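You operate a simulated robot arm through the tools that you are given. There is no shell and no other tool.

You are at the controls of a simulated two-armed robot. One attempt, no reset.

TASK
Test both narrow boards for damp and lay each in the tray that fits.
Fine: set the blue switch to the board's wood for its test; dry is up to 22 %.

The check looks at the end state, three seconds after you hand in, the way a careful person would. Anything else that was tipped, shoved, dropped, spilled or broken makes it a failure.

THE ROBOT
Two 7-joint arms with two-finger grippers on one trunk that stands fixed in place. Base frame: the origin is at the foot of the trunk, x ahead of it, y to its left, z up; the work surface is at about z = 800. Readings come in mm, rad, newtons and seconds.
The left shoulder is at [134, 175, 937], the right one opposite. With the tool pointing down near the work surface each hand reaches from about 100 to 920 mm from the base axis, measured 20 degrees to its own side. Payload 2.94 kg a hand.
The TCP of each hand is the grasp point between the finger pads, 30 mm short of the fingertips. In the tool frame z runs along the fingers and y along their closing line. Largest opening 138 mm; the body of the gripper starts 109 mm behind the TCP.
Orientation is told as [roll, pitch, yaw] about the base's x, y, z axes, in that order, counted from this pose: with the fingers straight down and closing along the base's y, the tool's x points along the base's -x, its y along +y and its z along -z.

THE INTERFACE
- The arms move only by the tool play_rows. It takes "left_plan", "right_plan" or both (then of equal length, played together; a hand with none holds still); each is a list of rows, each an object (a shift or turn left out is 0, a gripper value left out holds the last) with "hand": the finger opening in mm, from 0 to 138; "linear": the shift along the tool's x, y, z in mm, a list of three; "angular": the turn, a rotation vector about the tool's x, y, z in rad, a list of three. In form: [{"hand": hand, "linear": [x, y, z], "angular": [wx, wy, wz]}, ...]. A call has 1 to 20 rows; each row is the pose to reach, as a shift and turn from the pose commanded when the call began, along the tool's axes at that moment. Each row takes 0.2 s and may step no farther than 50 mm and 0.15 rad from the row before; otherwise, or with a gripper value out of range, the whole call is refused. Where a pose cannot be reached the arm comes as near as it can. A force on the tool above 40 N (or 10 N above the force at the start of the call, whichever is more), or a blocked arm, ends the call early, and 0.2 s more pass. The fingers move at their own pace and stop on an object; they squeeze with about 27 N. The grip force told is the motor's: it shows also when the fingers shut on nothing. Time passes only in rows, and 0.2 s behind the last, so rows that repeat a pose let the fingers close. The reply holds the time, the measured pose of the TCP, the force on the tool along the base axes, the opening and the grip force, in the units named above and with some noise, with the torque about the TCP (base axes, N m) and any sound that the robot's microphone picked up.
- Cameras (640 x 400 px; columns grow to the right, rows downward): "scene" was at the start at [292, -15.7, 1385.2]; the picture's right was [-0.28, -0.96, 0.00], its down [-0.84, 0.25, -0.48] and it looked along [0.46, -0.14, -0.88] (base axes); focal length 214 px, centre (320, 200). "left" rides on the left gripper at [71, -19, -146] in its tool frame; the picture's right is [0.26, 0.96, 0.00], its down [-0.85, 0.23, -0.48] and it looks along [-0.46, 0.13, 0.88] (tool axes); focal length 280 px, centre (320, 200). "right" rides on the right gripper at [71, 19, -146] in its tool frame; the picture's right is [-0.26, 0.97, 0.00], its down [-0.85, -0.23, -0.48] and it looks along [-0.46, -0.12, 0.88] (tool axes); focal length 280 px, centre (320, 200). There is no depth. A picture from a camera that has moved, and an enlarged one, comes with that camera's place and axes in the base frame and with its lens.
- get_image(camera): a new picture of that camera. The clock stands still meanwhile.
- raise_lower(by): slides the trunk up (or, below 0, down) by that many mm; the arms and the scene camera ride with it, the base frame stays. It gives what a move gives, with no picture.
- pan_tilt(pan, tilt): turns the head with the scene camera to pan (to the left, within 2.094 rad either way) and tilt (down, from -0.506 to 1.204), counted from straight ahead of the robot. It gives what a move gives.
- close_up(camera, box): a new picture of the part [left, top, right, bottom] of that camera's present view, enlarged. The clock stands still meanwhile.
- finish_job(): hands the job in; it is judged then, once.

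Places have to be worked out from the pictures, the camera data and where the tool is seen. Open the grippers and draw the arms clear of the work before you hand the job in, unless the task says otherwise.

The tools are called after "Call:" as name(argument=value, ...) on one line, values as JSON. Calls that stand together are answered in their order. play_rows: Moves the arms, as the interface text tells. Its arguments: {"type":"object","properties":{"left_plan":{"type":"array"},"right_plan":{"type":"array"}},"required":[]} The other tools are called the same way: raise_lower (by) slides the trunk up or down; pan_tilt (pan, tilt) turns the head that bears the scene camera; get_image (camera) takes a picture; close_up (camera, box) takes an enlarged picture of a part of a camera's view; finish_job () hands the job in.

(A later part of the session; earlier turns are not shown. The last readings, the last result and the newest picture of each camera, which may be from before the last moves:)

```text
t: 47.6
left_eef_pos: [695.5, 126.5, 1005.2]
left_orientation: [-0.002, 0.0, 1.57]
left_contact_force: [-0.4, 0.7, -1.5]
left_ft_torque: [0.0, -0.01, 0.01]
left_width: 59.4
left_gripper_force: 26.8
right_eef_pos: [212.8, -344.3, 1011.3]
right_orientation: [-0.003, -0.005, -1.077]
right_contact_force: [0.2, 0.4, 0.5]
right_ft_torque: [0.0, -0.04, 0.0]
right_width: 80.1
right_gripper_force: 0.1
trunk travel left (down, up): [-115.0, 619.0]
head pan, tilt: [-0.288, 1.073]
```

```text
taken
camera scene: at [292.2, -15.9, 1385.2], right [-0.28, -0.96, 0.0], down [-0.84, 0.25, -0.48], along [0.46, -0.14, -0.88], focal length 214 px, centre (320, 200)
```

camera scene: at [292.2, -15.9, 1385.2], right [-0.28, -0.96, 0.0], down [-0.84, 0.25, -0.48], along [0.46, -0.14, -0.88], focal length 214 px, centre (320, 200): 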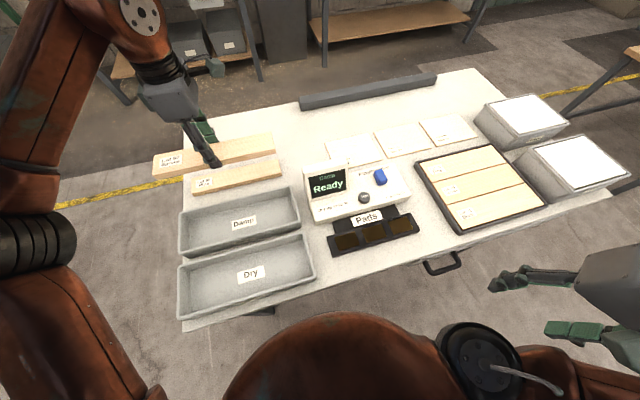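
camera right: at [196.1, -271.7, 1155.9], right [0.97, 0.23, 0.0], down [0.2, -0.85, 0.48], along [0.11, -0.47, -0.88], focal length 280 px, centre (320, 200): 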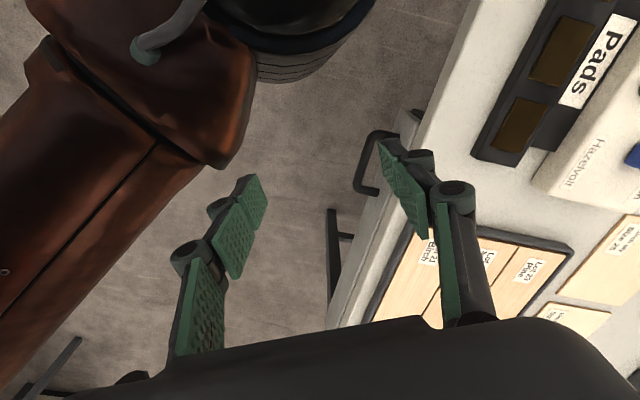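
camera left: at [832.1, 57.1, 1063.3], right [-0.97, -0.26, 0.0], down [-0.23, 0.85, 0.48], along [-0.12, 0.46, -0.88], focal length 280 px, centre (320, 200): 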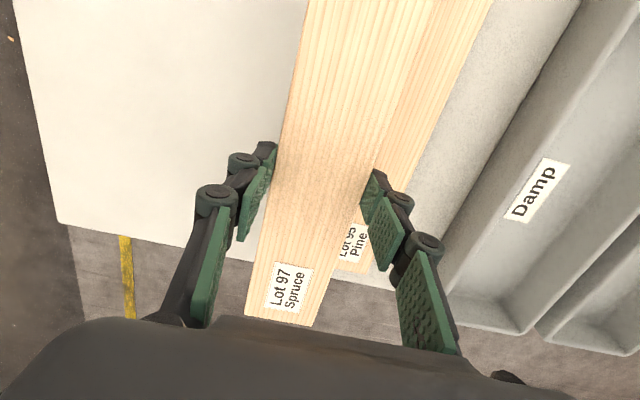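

The board is secure at (696, 127, 1005). Now across to above the pads at about (446, -219), staying high.

Call:
play_rows(left_plan=[{"hand": 50, "linear": [12, 9, 0]}, {"hand": 50, "linear": [32, 23, 0]}, {"hand": 50, "linear": [58, 42, 0]}, {"hand": 50, "linear": [86, 62, 0]}, {"hand": 50, "linear": [115, 83, 0]}, {"hand": 50, "linear": [144, 104, 0]}, {"hand": 50, "linear": [173, 125, 0]}, {"hand": 50, "linear": [202, 146, 0]}, {"hand": 50, "linear": [231, 167, 0]}, {"hand": 50, "linear": [260, 188, 0]}, {"hand": 50, "linear": [288, 209, 0]}, {"hand": 50, "linear": [313, 227, 0]}, {"hand": 50, "linear": [332, 241, 0]}, {"hand": 50, "linear": [343, 249, 0]}, {"hand": 50, "linear": [345, 250, 0]}, {"hand": 50, "linear": [345, 250, 0]}])

Call:
get_image(camera="left")

Call:
get_image(camera="scene")

Call:
get_image(camera="right")

```text
t: 51.0
left_eef_pos: [447.4, -218.3, 1005.3]
left_orientation: [-0.002, -0.001, 1.57]
left_contact_force: [0.0, 0.2, -1.4]
left_ft_torque: [0.02, 0.0, 0.01]
left_width: 59.3
left_gripper_force: 27.0
right_eef_pos: [212.0, -343.4, 1010.3]
right_orientation: [-0.003, -0.004, -1.077]
right_contact_force: [-0.4, -0.7, -0.4]
right_ft_torque: [0.01, 0.01, -0.04]
right_width: 80.0
right_gripper_force: 0.1
trunk travel left (down, up): [-115.0, 619.0]
head pan, tilt: [-0.288, 1.073]
```

```text
taken
camera left: at [466.9, -290.0, 1152.3], right [-0.97, -0.26, 0.0], down [-0.23, 0.85, 0.48], along [-0.13, 0.46, -0.88], focal length 280 px, centre (320, 200)
```

left: 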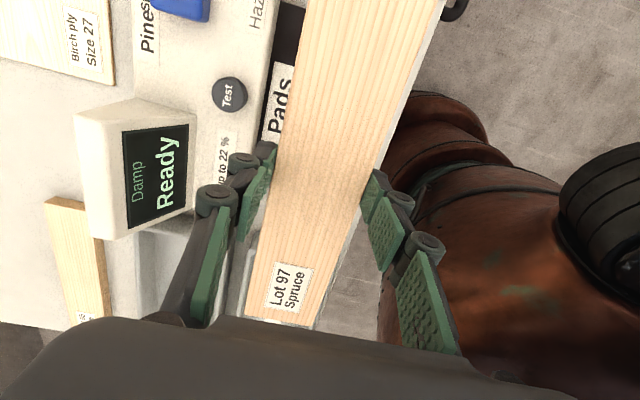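

```text
taken
camera scene: at [292.1, -16.7, 1385.2], right [-0.28, -0.96, 0.0], down [-0.84, 0.25, -0.48], along [0.46, -0.14, -0.88], focal length 214 px, centre (320, 200)
```

scene: 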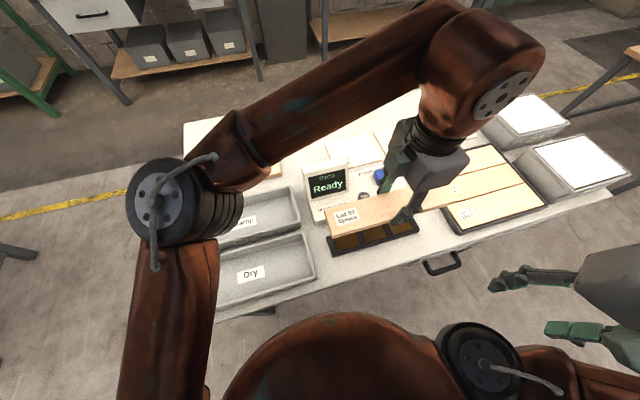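

```text
taken
camera right: at [196.3, -272.4, 1155.8], right [0.97, 0.23, 0.0], down [0.2, -0.85, 0.48], along [0.11, -0.47, -0.88], focal length 280 px, centre (320, 200)
```

right: 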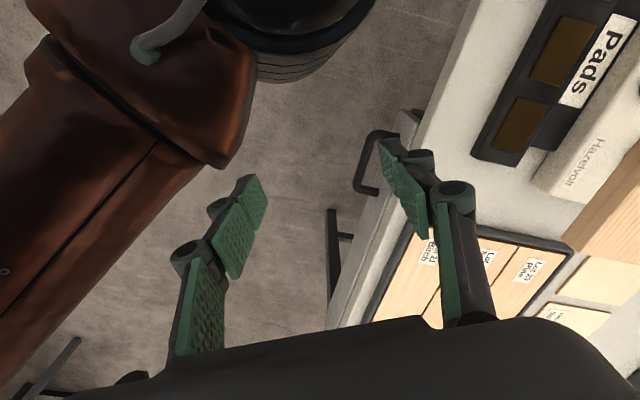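

The board is over the pads, aligned along y at x ≈ 447. I'll descend to about 30 mm above the pads and check the alignment.

Call:
play_rows(left_plan=[{"hand": 50, "linear": [0, 1, 12]}, {"hand": 50, "linear": [0, 1, 34]}, {"hand": 50, "linear": [0, 1, 58]}, {"hand": 50, "linear": [0, 1, 82]}, {"hand": 50, "linear": [0, 1, 104]}, {"hand": 50, "linear": [0, 1, 120]}, {"hand": 50, "linear": [0, 1, 130]}, {"hand": 50, "linear": [0, 1, 130]}])

Call:
get_image(camera="left")

Call:
close_up(camera="scene", box=[290, 150, 450, 270])

```text
t: 52.8
left_eef_pos: [446.1, -217.7, 874.4]
left_orientation: [0.001, 0.001, 1.571]
left_contact_force: [-0.1, 0.2, -1.8]
left_ft_torque: [0.03, -0.01, -0.01]
left_width: 59.2
left_gripper_force: 26.8
right_eef_pos: [211.3, -343.7, 1010.5]
right_orientation: [-0.002, -0.005, -1.076]
right_contact_force: [-0.4, 0.6, 0.1]
right_ft_torque: [-0.01, 0.0, 0.0]
right_width: 80.0
right_gripper_force: 0.0
trunk travel left (down, up): [-115.0, 619.0]
head pan, tilt: [-0.288, 1.073]
```

```text
taken
camera left: at [465.5, -289.3, 1021.2], right [-0.97, -0.26, 0.0], down [-0.23, 0.85, 0.48], along [-0.12, 0.46, -0.88], focal length 280 px, centre (320, 200)
```

left: 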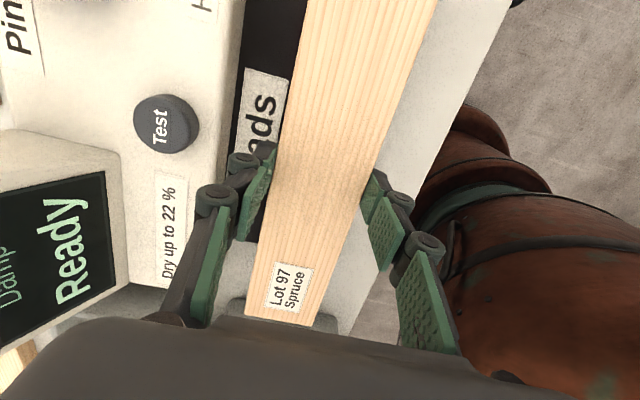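

```text
3.33 times, centred on (370, 210) of scene
camera zoom: at [292.1, -16.5, 1385.3], right [-0.28, -0.96, 0.0], down [-0.84, 0.25, -0.48], along [0.46, -0.14, -0.88], focal length 715 px, centre (153, 167)
```

zoom: 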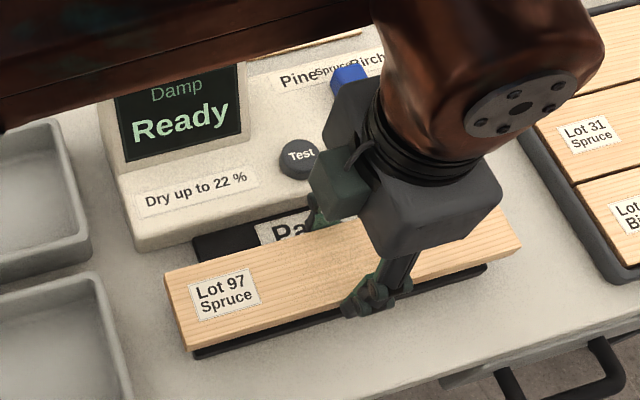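

It's well aligned over the bar. I'll descend the last part in small steps and watch the force for touch-down.

Call:
play_rows(left_plan=[{"hand": 50, "linear": [0, 0, 8]}, {"hand": 50, "linear": [0, 0, 15]}, {"hand": 50, "linear": [0, 0, 20]}, {"hand": 50, "linear": [0, 0, 23]}, {"hand": 50, "linear": [0, 0, 25]}, {"hand": 50, "linear": [0, 0, 26]}])

```text
t: 54.2
left_eef_pos: [444.9, -217.2, 849.8]
left_orientation: [0.0, 0.001, 1.571]
left_contact_force: [0.9, -1.3, 20.7]
left_ft_torque: [-0.04, -0.02, 0.02]
left_width: 59.5
left_gripper_force: 26.9
right_eef_pos: [210.9, -342.9, 1011.3]
right_orientation: [-0.003, -0.007, -1.077]
right_contact_force: [1.9, 0.2, -0.1]
right_ft_torque: [0.0, 0.04, -0.01]
right_width: 80.1
right_gripper_force: 0.1
trunk travel left (down, up): [-115.0, 619.0]
head pan, tilt: [-0.288, 1.073]
```

The board touched down at TCP z ≈ 850 with about 21 N. I'll ease up 1.5 mm, then open just enough to release it.

Call:
play_rows(left_plan=[{"hand": 50, "linear": [0, 0, -1.5]}, {"hand": 74, "linear": [0, 0, -1.5]}, {"hand": 74, "linear": [0, 0, -1.5]}, {"hand": 74, "linear": [0, 0, -1.5]}])

Call:
get_image(camera="left")

Call:
close_up(camera="scene", box=[290, 150, 450, 270])

```text
t: 55.2
left_eef_pos: [445.7, -217.8, 850.4]
left_orientation: [0.0, -0.001, 1.571]
left_contact_force: [0.3, 0.4, 0.3]
left_ft_torque: [0.01, 0.0, -0.05]
left_width: 74.3
left_gripper_force: 0.0
right_eef_pos: [212.2, -343.6, 1010.9]
right_orientation: [-0.002, -0.004, -1.076]
right_contact_force: [-0.6, 0.1, 0.4]
right_ft_torque: [0.02, -0.02, -0.02]
right_width: 79.8
right_gripper_force: 0.0
trunk travel left (down, up): [-115.0, 619.0]
head pan, tilt: [-0.288, 1.073]
```

```text
taken
camera left: at [465.3, -288.9, 997.1], right [-0.97, -0.26, 0.0], down [-0.23, 0.85, 0.48], along [-0.12, 0.46, -0.88], focal length 280 px, centre (320, 200)
```

left: 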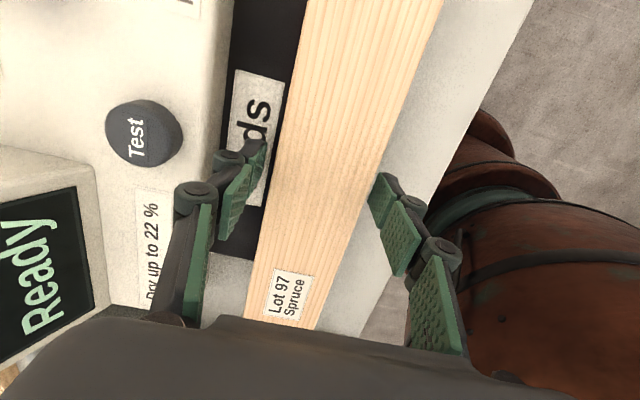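

```text
3.33 times, centred on (370, 210) of scene
camera zoom: at [291.9, -16.4, 1385.3], right [-0.28, -0.96, 0.0], down [-0.84, 0.25, -0.48], along [0.46, -0.14, -0.88], focal length 715 px, centre (153, 167)
```

zoom: 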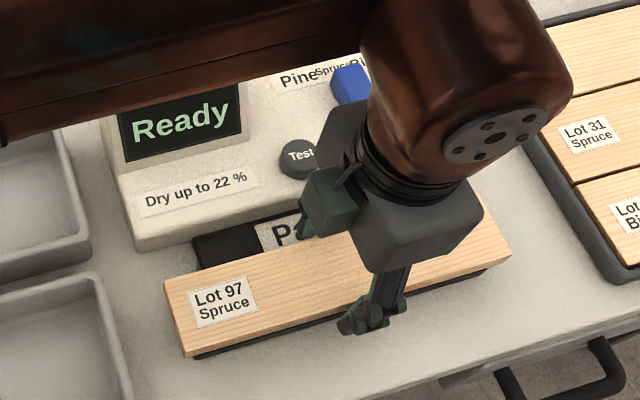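

The board is resting on the pads and released. I'll lift the left hand straight up, close the fingers, and move above the Test button at about (545, -222).

Call:
play_rows(left_plan=[{"hand": 74, "linear": [0, 0, -10]}, {"hand": 74, "linear": [0, 0, -30]}, {"hand": 74, "linear": [0, 0, -60]}, {"hand": 74, "linear": [0, 0, -85]}, {"hand": 40, "linear": [0, -20, -90]}, {"hand": 0, "linear": [2, -45, -90]}, {"hand": 0, "linear": [3, -70, -90]}, {"hand": 0, "linear": [4, -90, -90]}, {"hand": 0, "linear": [4, -98, -90]}, {"hand": 0, "linear": [4, -98, -90]}])

Call:
get_image(camera="left")

Call:
get_image(camera="scene")

```text
t: 57.4
left_eef_pos: [543.9, -221.3, 940.0]
left_orientation: [-0.001, -0.001, 1.571]
left_contact_force: [0.1, -0.2, 0.8]
left_ft_torque: [0.0, -0.03, 0.02]
left_width: 0.0
left_gripper_force: 26.9
right_eef_pos: [212.5, -344.1, 1010.5]
right_orientation: [-0.002, -0.006, -1.076]
right_contact_force: [0.2, 0.1, -0.6]
right_ft_torque: [0.01, 0.0, 0.01]
right_width: 79.9
right_gripper_force: 0.1
trunk travel left (down, up): [-115.0, 619.0]
head pan, tilt: [-0.288, 1.073]
```

```text
taken
camera left: at [563.2, -293.3, 1087.2], right [-0.97, -0.26, 0.0], down [-0.23, 0.85, 0.48], along [-0.13, 0.46, -0.88], focal length 280 px, centre (320, 200)
```

left: 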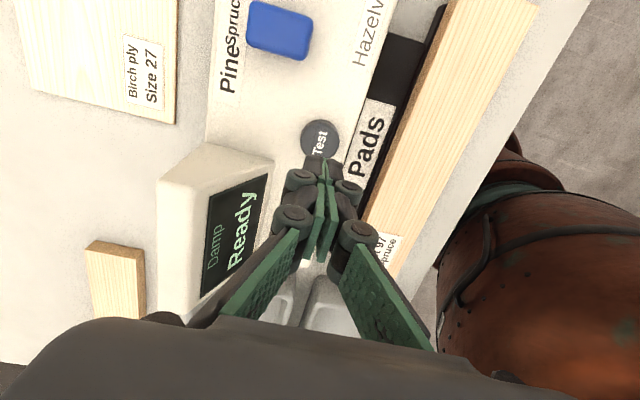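

```text
taken
camera scene: at [292.1, -16.5, 1385.2], right [-0.28, -0.96, 0.0], down [-0.84, 0.25, -0.48], along [0.46, -0.14, -0.88], focal length 214 px, centre (320, 200)
```

scene: 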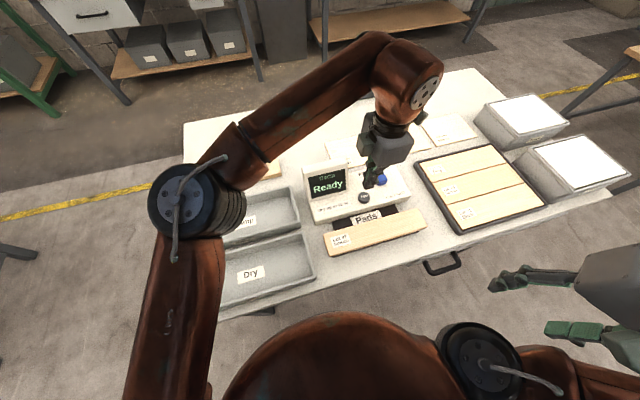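

The closed fingers are right over the button (about (545, -226)). I'll go down to just above it, then press in small steps and lift again.

Call:
play_rows(left_plan=[{"hand": 0, "linear": [3, -1, 15]}, {"hand": 0, "linear": [3, -1, 32]}, {"hand": 0, "linear": [3, -1, 44]}, {"hand": 0, "linear": [3, -1, 52]}, {"hand": 0, "linear": [3, -1, 56]}, {"hand": 0, "linear": [3, -1, 58]}, {"hand": 0, "linear": [3, -1, 60]}])

Call:
close_up(camera="scene", box=[290, 150, 450, 270])

Call:
get_image(camera="left")

```text
t: 59.0
left_eef_pos: [543.7, -223.9, 881.1]
left_orientation: [0.0, 0.0, 1.57]
left_contact_force: [-0.2, -0.2, 0.2]
left_ft_torque: [0.01, -0.01, 0.02]
left_width: 6.1
left_gripper_force: 28.3
right_eef_pos: [212.0, -344.3, 1010.5]
right_orientation: [-0.002, -0.004, -1.078]
right_contact_force: [0.1, -0.3, -0.9]
right_ft_torque: [0.03, -0.03, -0.02]
right_width: 79.8
right_gripper_force: 0.0
trunk travel left (down, up): [-115.0, 619.0]
head pan, tilt: [-0.288, 1.073]
```

```text
3.33 times, centred on (370, 210) of scene
camera zoom: at [292.0, -16.5, 1385.3], right [-0.28, -0.96, 0.0], down [-0.84, 0.25, -0.48], along [0.46, -0.14, -0.88], focal length 715 px, centre (153, 167)
```

zoom: 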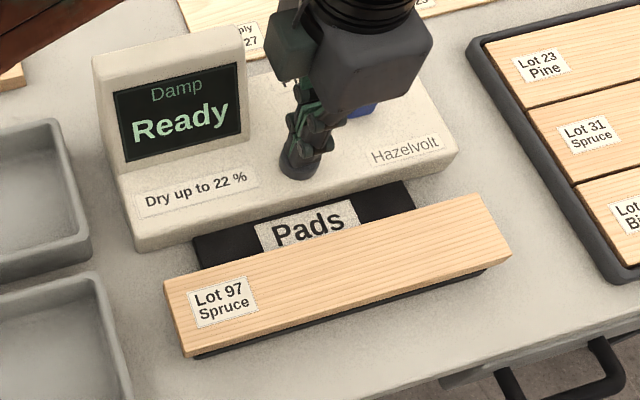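

```text
taken
camera left: at [564.4, -296.4, 1027.5], right [-0.97, -0.26, 0.0], down [-0.23, 0.85, 0.48], along [-0.12, 0.46, -0.88], focal length 280 px, centre (320, 200)
```

left: 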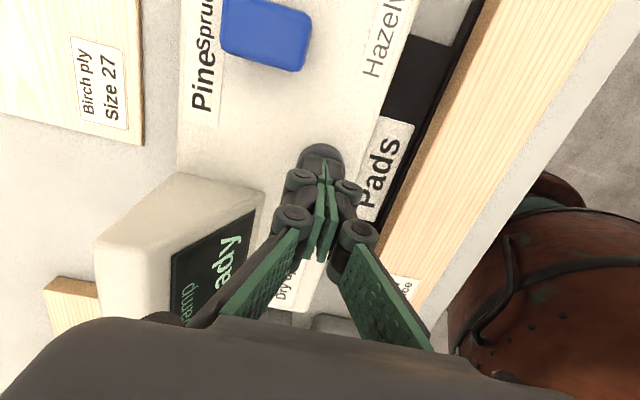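

The tips appear to be at the button top with no force yet, and the display still says Ready. I'll continue down in small steps.

Call:
play_rows(left_plan=[{"hand": 0, "linear": [0, 0, 1.5]}, {"hand": 0, "linear": [0, 0, 3]}, {"hand": 0, "linear": [0, 0, 4.5]}, {"hand": 0, "linear": [0, 0, 6]}])

Call:
close_up(camera="scene", box=[290, 150, 450, 270])

```text
t: 60.0
left_eef_pos: [544.8, -225.6, 875.3]
left_orientation: [-0.001, 0.001, 1.571]
left_contact_force: [2.6, -1.4, 6.7]
left_ft_torque: [-0.02, -0.07, -0.03]
left_width: 5.9
left_gripper_force: 28.4
right_eef_pos: [212.2, -344.3, 1009.9]
right_orientation: [-0.002, -0.004, -1.076]
right_contact_force: [-0.2, -0.8, -0.3]
right_ft_torque: [0.01, 0.02, 0.03]
right_width: 79.9
right_gripper_force: 0.1
trunk travel left (down, up): [-115.0, 619.0]
head pan, tilt: [-0.288, 1.073]
heard: click
```

```text
3.33 times, centred on (370, 210) of scene
camera zoom: at [291.8, -16.5, 1385.4], right [-0.28, -0.96, 0.0], down [-0.84, 0.25, -0.48], along [0.46, -0.14, -0.88], focal length 715 px, centre (153, 167)
```

zoom: 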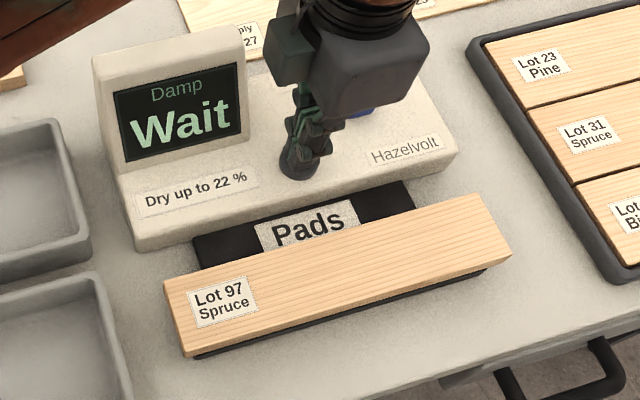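

The button clicked and the display says "Wait". I'll lift off and give it time to show the reading.

Call:
play_rows(left_plan=[{"hand": 0, "linear": [0, 0, -8]}, {"hand": 0, "linear": [0, 0, -30]}, {"hand": 0, "linear": [0, 0, -60]}, {"hand": 0, "linear": [0, 0, -80]}, {"hand": 0, "linear": [0, 0, -80]}])

Call:
close_up(camera="scene", box=[290, 150, 450, 270])

```text
t: 61.2
left_eef_pos: [545.7, -225.7, 954.3]
left_orientation: [-0.001, -0.001, 1.571]
left_contact_force: [0.0, -0.7, -0.7]
left_ft_torque: [0.01, -0.02, 0.03]
left_width: 0.0
left_gripper_force: 28.2
right_eef_pos: [212.0, -344.6, 1011.2]
right_orientation: [-0.001, -0.006, -1.075]
right_contact_force: [-0.3, 0.0, -0.8]
right_ft_torque: [0.02, 0.01, 0.02]
right_width: 79.9
right_gripper_force: 0.1
trunk travel left (down, up): [-115.0, 619.0]
head pan, tilt: [-0.288, 1.073]
```

```text
3.33 times, centred on (370, 210) of scene
camera zoom: at [292.3, -16.6, 1385.1], right [-0.28, -0.96, 0.0], down [-0.84, 0.25, -0.48], along [0.46, -0.14, -0.88], focal length 715 px, centre (153, 167)
```

zoom: 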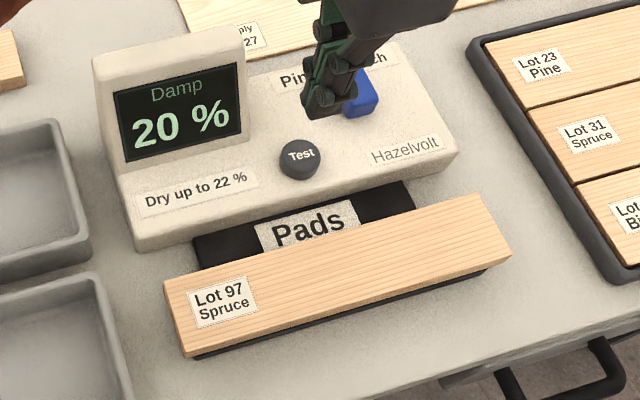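

Spruce, with the switch at Spruce, reads 20 %, which is dry (up to 22 %), so it goes in the Dry tray. I'll move back over the board with the fingers open.

Call:
play_rows(left_plan=[{"hand": 30, "linear": [-2, 15, 0]}, {"hand": 78, "linear": [-4, 40, 0]}, {"hand": 78, "linear": [-6, 68, 0]}, {"hand": 78, "linear": [-8, 90, 0]}, {"hand": 78, "linear": [-8, 100, 0]}, {"hand": 78, "linear": [-8, 100, 0]}])

Call:
get_image(camera="left")

Call:
close_up(camera="scene", box=[290, 140, 450, 260])

```text
t: 62.6
left_eef_pos: [444.2, -216.8, 956.5]
left_orientation: [0.001, 0.001, 1.572]
left_contact_force: [0.5, 0.0, -0.1]
left_ft_torque: [0.02, 0.04, 0.0]
left_width: 77.9
left_gripper_force: 0.0
right_eef_pos: [211.0, -343.2, 1010.7]
right_orientation: [-0.003, -0.006, -1.077]
right_contact_force: [1.2, 0.2, -0.4]
right_ft_torque: [-0.02, -0.01, -0.01]
right_width: 79.9
right_gripper_force: 0.1
trunk travel left (down, up): [-115.0, 619.0]
head pan, tilt: [-0.288, 1.073]
```

```text
taken
camera left: at [464.6, -287.6, 1103.1], right [-0.96, -0.26, 0.0], down [-0.23, 0.85, 0.48], along [-0.13, 0.46, -0.88], focal length 280 px, centre (320, 200)
```

left: 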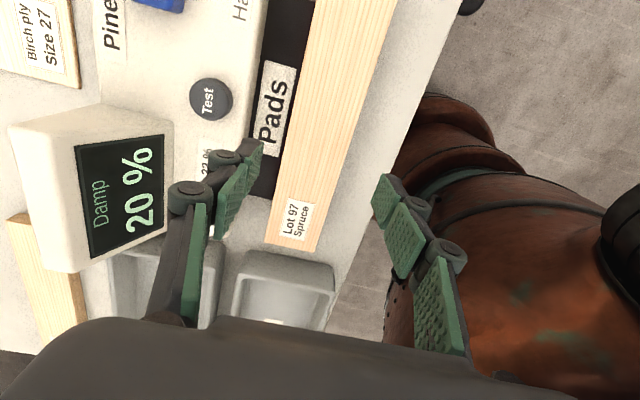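

```text
3.33 times, centred on (370, 200) of scene
camera zoom: at [292.1, -16.6, 1385.2], right [-0.28, -0.96, 0.0], down [-0.84, 0.25, -0.48], along [0.46, -0.14, -0.88], focal length 715 px, centre (153, 200)
```

zoom: 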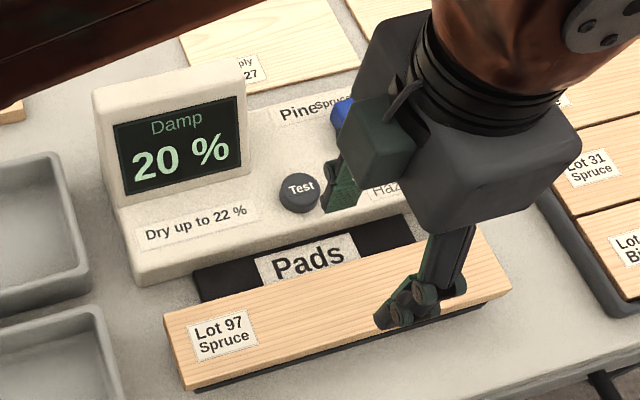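

The reading holds at 20 %. I'll descend straddling the board back to TCP z ≈ 850 and grip it.

Call:
play_rows(left_plan=[{"hand": 78, "linear": [0, -1, 20]}, {"hand": 78, "linear": [0, -1, 45]}, {"hand": 78, "linear": [0, -1, 70]}, {"hand": 78, "linear": [0, -1, 90]}, {"hand": 78, "linear": [0, -1, 101]}, {"hand": 78, "linear": [0, -1, 105]}, {"hand": 50, "linear": [0, -1, 105]}, {"hand": 50, "linear": [0, -1, 105]}, {"hand": 50, "linear": [0, -1, 105]}, {"hand": 50, "linear": [0, -1, 105]}])

Call:
get_image(camera="left")

```text
t: 64.8
left_eef_pos: [444.8, -217.0, 849.3]
left_orientation: [0.001, -0.001, 1.569]
left_contact_force: [-0.2, -0.4, -0.1]
left_ft_torque: [-0.05, -0.01, -0.02]
left_width: 59.1
left_gripper_force: 27.8
right_eef_pos: [211.6, -342.8, 1010.0]
right_orientation: [-0.002, -0.006, -1.077]
right_contact_force: [0.6, -0.1, -0.4]
right_ft_torque: [-0.01, 0.04, -0.02]
right_width: 79.8
right_gripper_force: 0.1
trunk travel left (down, up): [-115.0, 619.0]
head pan, tilt: [-0.288, 1.073]
```

```text
taken
camera left: at [464.4, -287.8, 996.1], right [-0.97, -0.26, 0.0], down [-0.23, 0.85, 0.48], along [-0.13, 0.46, -0.88], focal length 280 px, centre (320, 200)
```

left: 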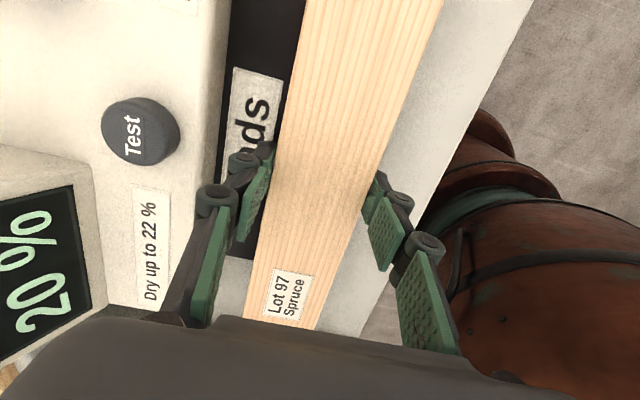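

The spruce is gripped again. The Dry tray's centre is at about (436, 129), so I'll lift and carry the board straight in +y to above it.

Call:
play_rows(left_plan=[{"hand": 50, "linear": [0, 0, -6]}, {"hand": 50, "linear": [0, 0, -25]}, {"hand": 50, "linear": [0, 0, -55]}, {"hand": 50, "linear": [-4, 0, -85]}, {"hand": 50, "linear": [-18, 1, -105]}, {"hand": 50, "linear": [-42, 1, -115]}, {"hand": 50, "linear": [-74, 2, -120]}, {"hand": 50, "linear": [-108, 3, -120]}, {"hand": 50, "linear": [-142, 4, -120]}, {"hand": 50, "linear": [-176, 5, -120]}, {"hand": 50, "linear": [-210, 6, -120]}, {"hand": 50, "linear": [-244, 7, -120]}, {"hand": 50, "linear": [-278, 8, -120]}, {"hand": 50, "linear": [-308, 8, -120]}, {"hand": 50, "linear": [-330, 8, -120]}, {"hand": 50, "linear": [-342, 8, -120]}, {"hand": 50, "linear": [-346, 8, -120]}, {"hand": 50, "linear": [-346, 8, -120]}])

Call:
get_image(camera="left")

Call:
get_image(camera="scene")

```text
t: 68.6
left_eef_pos: [436.5, 128.8, 968.8]
left_orientation: [-0.001, -0.001, 1.568]
left_contact_force: [-0.8, -0.2, -2.9]
left_ft_torque: [0.01, -0.01, 0.01]
left_width: 59.2
left_gripper_force: 26.9
right_eef_pos: [211.3, -343.9, 1010.4]
right_orientation: [-0.001, -0.003, -1.077]
right_contact_force: [-0.7, -0.6, -0.1]
right_ft_torque: [-0.02, 0.02, 0.01]
right_width: 80.0
right_gripper_force: 0.0
trunk travel left (down, up): [-115.0, 619.0]
head pan, tilt: [-0.288, 1.073]
```

```text
taken
camera left: at [457.2, 57.4, 1115.8], right [-0.97, -0.26, 0.0], down [-0.23, 0.85, 0.48], along [-0.13, 0.46, -0.88], focal length 280 px, centre (320, 200)
```

left: 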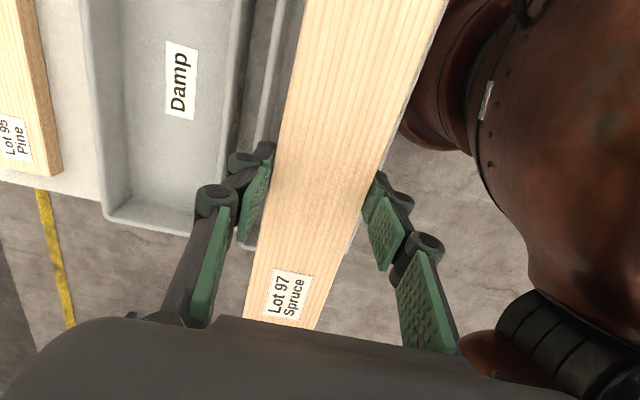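

```text
taken
camera scene: at [292.0, -15.8, 1385.2], right [-0.28, -0.96, 0.0], down [-0.84, 0.25, -0.48], along [0.46, -0.14, -0.88], focal length 214 px, centre (320, 200)
```

scene: 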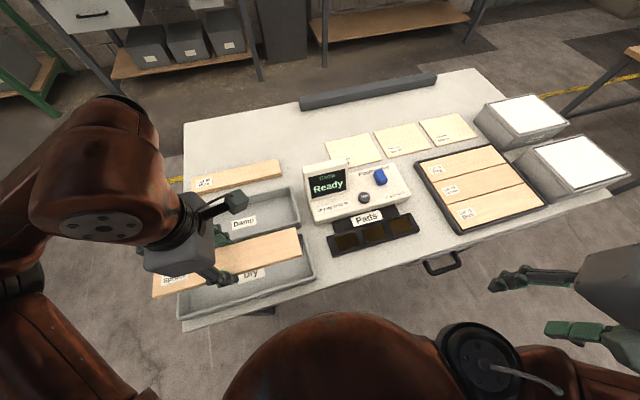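

The Dry tray is under the board. I'll use the equivalent Damp tray in this left view to measure the tray rims before lowering.

Call:
close_up(camera="left", box=[60, 0, 320, 260])

Call:
close_up(camera="scene", box=[140, 150, 340, 330])

```text
1.54 times, centred on (190, 130) of left
camera zoom: at [457.2, 57.4, 1115.8], right [-0.97, -0.26, 0.0], down [-0.23, 0.85, 0.48], along [-0.13, 0.46, -0.88], focal length 431 px, centre (520, 308)
```

zoom: 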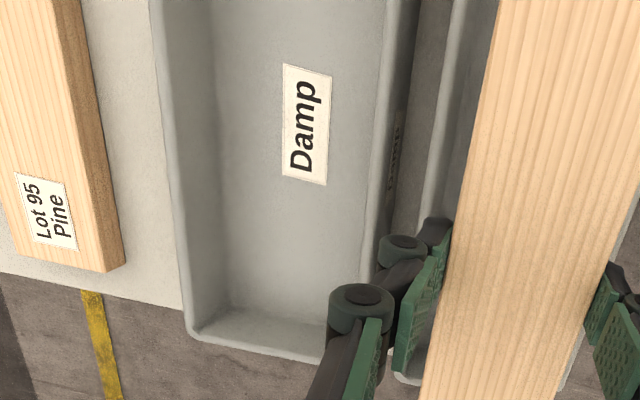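

```text
2.22 times, centred on (240, 240) of scene
camera zoom: at [292.0, -15.8, 1385.2], right [-0.28, -0.96, 0.0], down [-0.84, 0.25, -0.48], along [0.46, -0.14, -0.88], focal length 477 px, centre (498, 111)
```

zoom: 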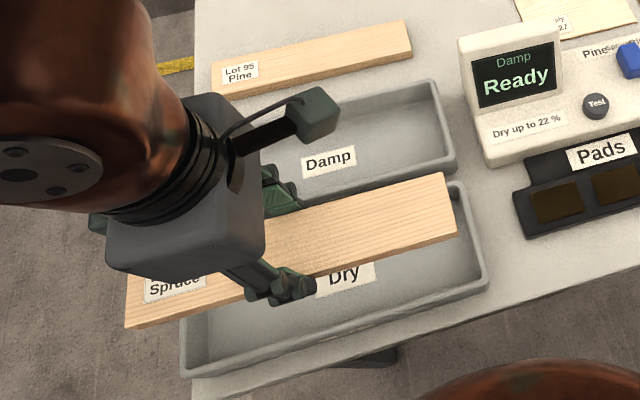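

The board is lined up over the Dry tray. I'll lower it to just above the rim and check the clearances.

Call:
play_rows(left_plan=[{"hand": 50, "linear": [0, 0, 15]}, {"hand": 50, "linear": [0, 0, 35]}, {"hand": 50, "linear": [0, 0, 55]}, {"hand": 50, "linear": [0, 0, 72]}, {"hand": 50, "linear": [0, 0, 80]}, {"hand": 50, "linear": [0, 0, 80]}])

Call:
get_image(camera="left")

Call:
close_up(camera="scene", box=[140, 150, 340, 330])

```text
t: 70.0
left_eef_pos: [438.0, 128.0, 891.3]
left_orientation: [0.001, 0.001, 1.57]
left_contact_force: [0.4, -0.3, -1.1]
left_ft_torque: [0.0, -0.01, 0.03]
left_width: 59.2
left_gripper_force: 27.0
right_eef_pos: [212.5, -343.0, 1011.4]
right_orientation: [-0.001, -0.005, -1.077]
right_contact_force: [-0.4, 0.0, 0.0]
right_ft_torque: [0.01, -0.04, -0.02]
right_width: 80.1
right_gripper_force: 0.0
trunk travel left (down, up): [-115.0, 619.0]
head pan, tilt: [-0.288, 1.073]
```

```text
taken
camera left: at [457.0, 57.0, 1037.6], right [-0.97, -0.26, 0.0], down [-0.23, 0.85, 0.48], along [-0.12, 0.46, -0.88], focal length 280 px, centre (320, 200)
```

left: 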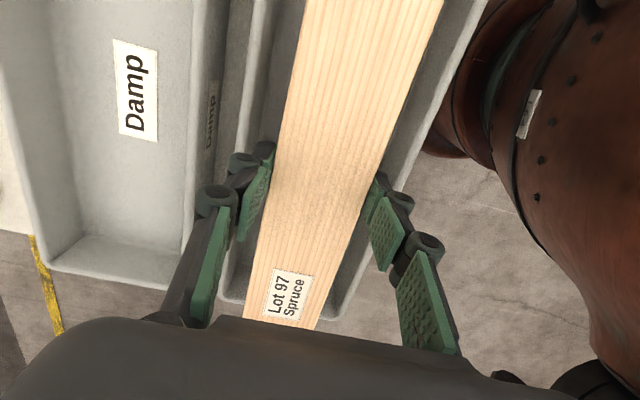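

```text
2.22 times, centred on (240, 240) of scene
camera zoom: at [291.9, -15.8, 1385.3], right [-0.28, -0.96, 0.0], down [-0.84, 0.25, -0.48], along [0.46, -0.14, -0.88], focal length 477 px, centre (498, 111)
```

zoom: 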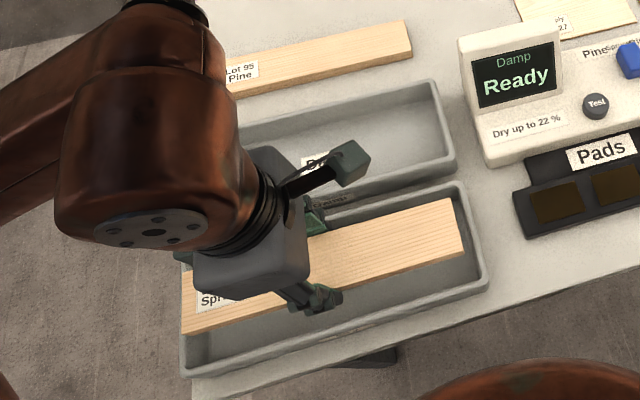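

I'll zoom in to measure the tray's inner walls against the board and fingers.

Call:
close_up(camera="left", box=[200, 0, 500, 330])

Call:
close_up(camera="scene", box=[200, 220, 320, 320])

```text
1.21 times, centred on (350, 165) of left
camera zoom: at [457.0, 57.0, 1037.6], right [-0.97, -0.26, 0.0], down [-0.23, 0.85, 0.48], along [-0.12, 0.46, -0.88], focal length 340 px, centre (284, 242)
```

zoom: 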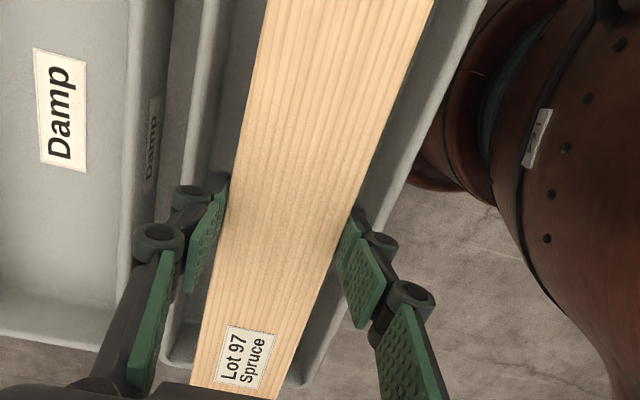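

```text
4.00 times, centred on (260, 270) of scene
camera zoom: at [291.9, -15.8, 1385.3], right [-0.28, -0.96, 0.0], down [-0.84, 0.25, -0.48], along [0.46, -0.14, -0.88], focal length 858 px, centre (560, -80)
```

zoom: 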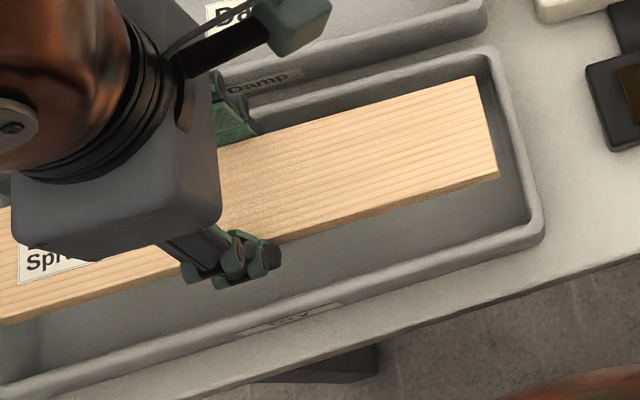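

The tray's inner rim spans x ≈ 383–489 and its right inner end is at y ≈ -21. The board, centred at (437, 128), fits with about 10 mm at each end. I'll lower it slowly until it touches the floor.

Call:
play_rows(left_plan=[{"hand": 50, "linear": [0, 1, 10]}, {"hand": 50, "linear": [0, 1, 20]}, {"hand": 50, "linear": [0, 1, 30]}, {"hand": 50, "linear": [0, 1, 38]}, {"hand": 50, "linear": [0, 1, 42]}, {"hand": 50, "linear": [0, 1, 45]}])

Call:
close_up(camera="scene", box=[160, 180, 320, 320])

Call:
get_image(camera="left")

```text
t: 71.4
left_eef_pos: [436.0, 129.3, 844.4]
left_orientation: [0.0, -0.001, 1.571]
left_contact_force: [0.1, 0.0, -0.8]
left_ft_torque: [0.01, -0.01, -0.01]
left_width: 59.2
left_gripper_force: 27.3
right_eef_pos: [212.3, -344.2, 1011.3]
right_orientation: [-0.003, -0.006, -1.078]
right_contact_force: [0.5, 0.0, -0.1]
right_ft_torque: [0.02, 0.03, 0.0]
right_width: 80.1
right_gripper_force: 0.1
trunk travel left (down, up): [-115.0, 619.0]
head pan, tilt: [-0.288, 1.073]
```

```text
2.86 times, centred on (240, 250) of scene
camera zoom: at [292.0, -15.8, 1385.2], right [-0.28, -0.96, 0.0], down [-0.84, 0.25, -0.48], along [0.46, -0.14, -0.88], focal length 613 px, centre (549, 57)
```

zoom: 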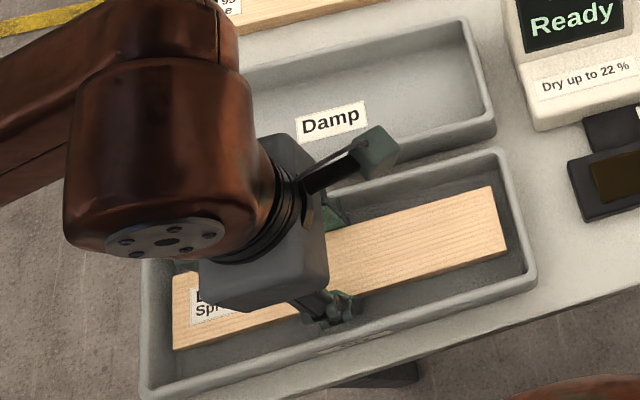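

```text
taken
camera left: at [456.0, 58.3, 991.8], right [-0.97, -0.26, 0.0], down [-0.23, 0.85, 0.48], along [-0.12, 0.46, -0.88], focal length 280 px, centre (320, 200)
```

left: 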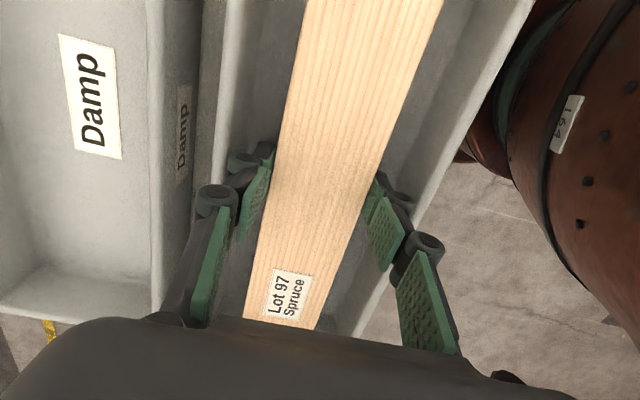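

The board is inside the tray with clearance on all sides and no contact yet. I'll do the last few millimetres in 1 mm steps.

Call:
play_rows(left_plan=[{"hand": 50, "linear": [0, 0, 1]}, {"hand": 50, "linear": [0, 0, 2]}, {"hand": 50, "linear": [0, 0, 3]}])

```text
t: 72.2
left_eef_pos: [436.0, 129.4, 841.2]
left_orientation: [0.001, 0.002, 1.572]
left_contact_force: [0.3, 0.5, -1.2]
left_ft_torque: [0.05, 0.01, 0.0]
left_width: 59.4
left_gripper_force: 27.0
right_eef_pos: [212.6, -344.0, 1012.2]
right_orientation: [-0.003, -0.006, -1.077]
right_contact_force: [0.0, 0.6, -0.6]
right_ft_torque: [-0.01, 0.01, -0.02]
right_width: 80.2
right_gripper_force: 0.1
trunk travel left (down, up): [-115.0, 619.0]
head pan, tilt: [-0.288, 1.073]
```

No contact at z ≈ 841, so I'll keep going gently.

Call:
play_rows(left_plan=[{"hand": 50, "linear": [0, 0, 1]}, {"hand": 50, "linear": [0, 0, 2]}, {"hand": 50, "linear": [0, 0, 2.5]}])

```text
t: 73.0
left_eef_pos: [435.4, 130.5, 839.4]
left_orientation: [0.002, 0.002, 1.573]
left_contact_force: [0.2, -0.8, -0.5]
left_ft_torque: [-0.01, -0.01, 0.0]
left_width: 59.3
left_gripper_force: 26.8
right_eef_pos: [210.5, -343.5, 1011.7]
right_orientation: [-0.003, -0.004, -1.076]
right_contact_force: [0.4, 0.1, -0.2]
right_ft_torque: [-0.04, -0.01, 0.01]
right_width: 80.0
right_gripper_force: 0.1
trunk travel left (down, up): [-115.0, 619.0]
head pan, tilt: [-0.288, 1.073]
```

Call:
play_rows(left_plan=[{"hand": 50, "linear": [0, 0, 1]}, {"hand": 50, "linear": [0, 0, 2]}, {"hand": 50, "linear": [0, 0, 2]}])

```text
t: 73.8
left_eef_pos: [434.3, 129.7, 836.8]
left_orientation: [-0.001, -0.001, 1.572]
left_contact_force: [-0.3, 0.0, -2.0]
left_ft_torque: [0.02, -0.01, -0.03]
left_width: 59.2
left_gripper_force: 26.9
right_eef_pos: [211.7, -342.8, 1011.0]
right_orientation: [-0.002, -0.006, -1.077]
right_contact_force: [-0.8, 0.5, -0.2]
right_ft_torque: [-0.02, -0.01, 0.02]
right_width: 79.8
right_gripper_force: 0.1
trunk travel left (down, up): [-115.0, 619.0]
head pan, tilt: [-0.288, 1.073]
```

Call:
play_rows(left_plan=[{"hand": 50, "linear": [0, -1, 0.7]}, {"hand": 50, "linear": [0, -1, 1.4]}, {"hand": 50, "linear": [0, -1, 1.4]}])

Call:
close_up(camera="scene", box=[200, 220, 320, 320])

```text
t: 74.6
left_eef_pos: [436.2, 129.3, 836.6]
left_orientation: [0.001, 0.0, 1.57]
left_contact_force: [0.3, -0.1, -1.1]
left_ft_torque: [0.03, 0.0, 0.01]
left_width: 59.1
left_gripper_force: 26.7
right_eef_pos: [212.0, -343.3, 1012.5]
right_orientation: [-0.001, -0.004, -1.077]
right_contact_force: [0.7, 0.0, -0.2]
right_ft_torque: [0.03, -0.03, 0.0]
right_width: 79.8
right_gripper_force: 0.0
trunk travel left (down, up): [-115.0, 619.0]
head pan, tilt: [-0.288, 1.073]
```

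```text
4.00 times, centred on (260, 270) of scene
camera zoom: at [292.0, -15.8, 1385.2], right [-0.28, -0.96, 0.0], down [-0.84, 0.25, -0.48], along [0.46, -0.14, -0.88], focal length 858 px, centre (560, -80)
```

zoom: 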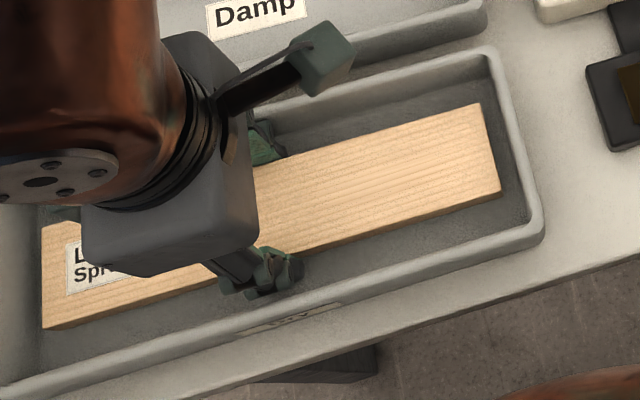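

Call:
play_rows(left_plan=[{"hand": 50, "linear": [0, 0, 0.8]}, {"hand": 50, "linear": [0, 0, 1.6]}, {"hand": 50, "linear": [0, 0, 1.6]}])

```text
t: 75.4
left_eef_pos: [436.8, 129.9, 835.5]
left_orientation: [0.0, 0.0, 1.571]
left_contact_force: [-0.4, 0.4, 0.7]
left_ft_torque: [0.07, 0.04, 0.03]
left_width: 59.3
left_gripper_force: 27.0
right_eef_pos: [211.4, -343.7, 1010.9]
right_orientation: [-0.002, -0.006, -1.076]
right_contact_force: [-0.2, -0.1, -0.5]
right_ft_torque: [0.01, 0.01, -0.03]
right_width: 79.9
right_gripper_force: 0.0
trunk travel left (down, up): [-115.0, 619.0]
head pan, tilt: [-0.288, 1.073]
```

The force changed slightly toward positive, which may be first contact. One more small step to confirm.

Call:
play_rows(left_plan=[{"hand": 50, "linear": [0, 0, 0.6]}, {"hand": 50, "linear": [0, 0, 1.2]}, {"hand": 50, "linear": [0, 0, 1.2]}])

```text
t: 76.2
left_eef_pos: [437.3, 129.0, 834.4]
left_orientation: [0.0, 0.002, 1.57]
left_contact_force: [3.2, 4.6, 22.8]
left_ft_torque: [0.16, 0.51, -0.17]
left_width: 59.0
left_gripper_force: 27.2
right_eef_pos: [210.6, -344.0, 1011.2]
right_orientation: [-0.003, -0.006, -1.076]
right_contact_force: [-0.1, 0.1, -0.3]
right_ft_torque: [0.02, 0.02, -0.01]
right_width: 80.1
right_gripper_force: 0.1
trunk travel left (down, up): [-115.0, 619.0]
head pan, tilt: [-0.288, 1.073]
```

It's on the tray floor (23 N). I'll ease off and open the fingers a few millimetres each side to release.

Call:
play_rows(left_plan=[{"hand": 50, "linear": [0, 0, -1]}, {"hand": 68, "linear": [0, 0, -1]}, {"hand": 68, "linear": [0, 0, -1]}, {"hand": 68, "linear": [0, 0, -1]}])

Call:
get_image(camera="left")

Call:
close_up(camera="scene", box=[160, 180, 320, 320])

```text
t: 77.2
left_eef_pos: [436.9, 128.1, 834.6]
left_orientation: [0.002, 0.0, 1.569]
left_contact_force: [-4.2, 2.2, 3.0]
left_ft_torque: [0.0, 0.18, -0.05]
left_width: 66.5
left_gripper_force: 0.0
right_eef_pos: [211.7, -343.4, 1009.9]
right_orientation: [-0.001, -0.006, -1.078]
right_contact_force: [0.4, -0.9, -0.3]
right_ft_torque: [-0.02, 0.0, 0.01]
right_width: 80.2
right_gripper_force: 0.0
trunk travel left (down, up): [-115.0, 619.0]
head pan, tilt: [-0.288, 1.073]
```

```text
taken
camera left: at [457.3, 58.1, 980.9], right [-0.97, -0.26, 0.0], down [-0.23, 0.85, 0.48], along [-0.13, 0.46, -0.88], focal length 280 px, centre (320, 200)
```

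left: 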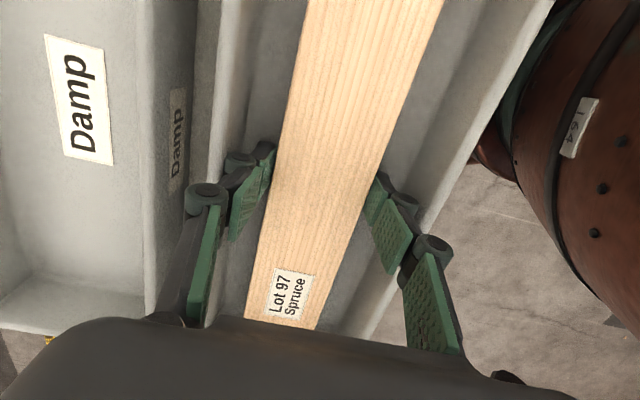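

```text
2.86 times, centred on (240, 250) of scene
camera zoom: at [291.3, -15.8, 1385.3], right [-0.28, -0.96, 0.0], down [-0.84, 0.25, -0.48], along [0.46, -0.14, -0.88], focal length 613 px, centre (549, 57)
```

zoom: 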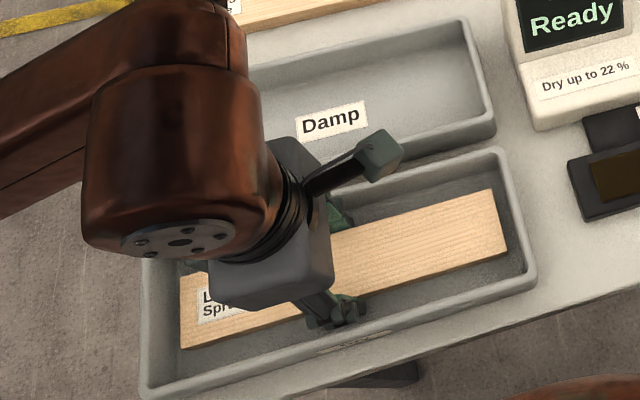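

The fingers opened to 66.5 mm and a finger is lightly touching the tray's far wall. I'll narrow slightly to 64, still clear of the board, and lift straight up slowly.

Call:
play_rows(left_plan=[{"hand": 64.5, "linear": [0, 1.5, 0]}, {"hand": 64.5, "linear": [0, 1.5, 0]}])

Call:
close_up(camera="left", box=[180, 120, 460, 320])

```text
t: 77.8
left_eef_pos: [437.4, 129.7, 835.0]
left_orientation: [0.001, -0.001, 1.571]
left_contact_force: [1.2, 3.6, 6.3]
left_ft_torque: [0.08, -0.19, 0.12]
left_width: 65.1
left_gripper_force: 0.1
right_eef_pos: [211.3, -343.0, 1010.7]
right_orientation: [-0.002, -0.005, -1.077]
right_contact_force: [-0.5, 0.2, 0.3]
right_ft_torque: [-0.03, -0.01, 0.01]
right_width: 80.1
right_gripper_force: 0.1
trunk travel left (down, up): [-115.0, 619.0]
head pan, tilt: [-0.288, 1.073]
```

```text
2.00 times, centred on (320, 220) of left
camera zoom: at [456.3, 57.8, 981.3], right [-0.96, -0.26, 0.0], down [-0.23, 0.85, 0.48], along [-0.12, 0.46, -0.88], focal length 561 px, centre (320, 160)
```

zoom: 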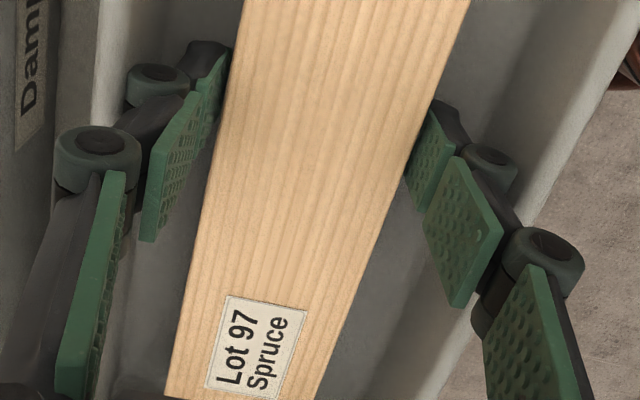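

Both fingers are clear of the board. I'll lift straight up in small steps first, then higher.

Call:
play_rows(left_plan=[{"hand": 64.5, "linear": [0, 0, -2]}, {"hand": 64.5, "linear": [0, 0, -5]}, {"hand": 64.5, "linear": [0, 0, -10]}, {"hand": 64.5, "linear": [0, 0, -16]}])

Call:
close_up(camera="scene", box=[160, 180, 320, 320])

```text
t: 78.8
left_eef_pos: [435.5, 129.3, 850.1]
left_orientation: [0.0, 0.0, 1.572]
left_contact_force: [0.2, 0.4, -0.6]
left_ft_torque: [0.01, -0.01, 0.02]
left_width: 64.5
left_gripper_force: 0.2
right_eef_pos: [210.8, -342.9, 1009.8]
right_orientation: [-0.001, -0.006, -1.078]
right_contact_force: [-0.2, -0.2, -0.2]
right_ft_torque: [-0.01, -0.01, 0.04]
right_width: 79.9
right_gripper_force: 0.1
trunk travel left (down, up): [-115.0, 619.0]
head pan, tilt: [-0.288, 1.073]
```

```text
2.86 times, centred on (240, 250) of scene
camera zoom: at [291.8, -15.9, 1385.3], right [-0.28, -0.96, 0.0], down [-0.84, 0.25, -0.48], along [0.46, -0.14, -0.88], focal length 613 px, centre (549, 57)
```

zoom: 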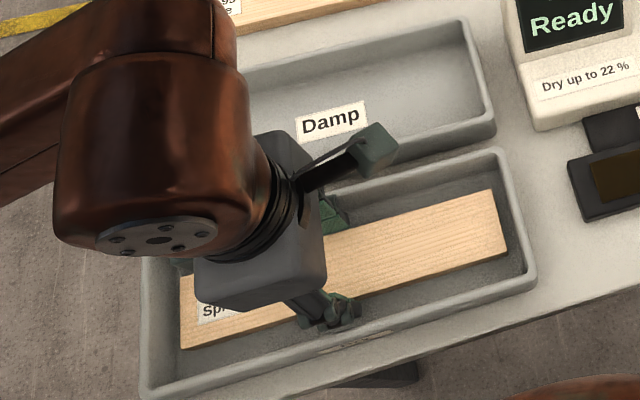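

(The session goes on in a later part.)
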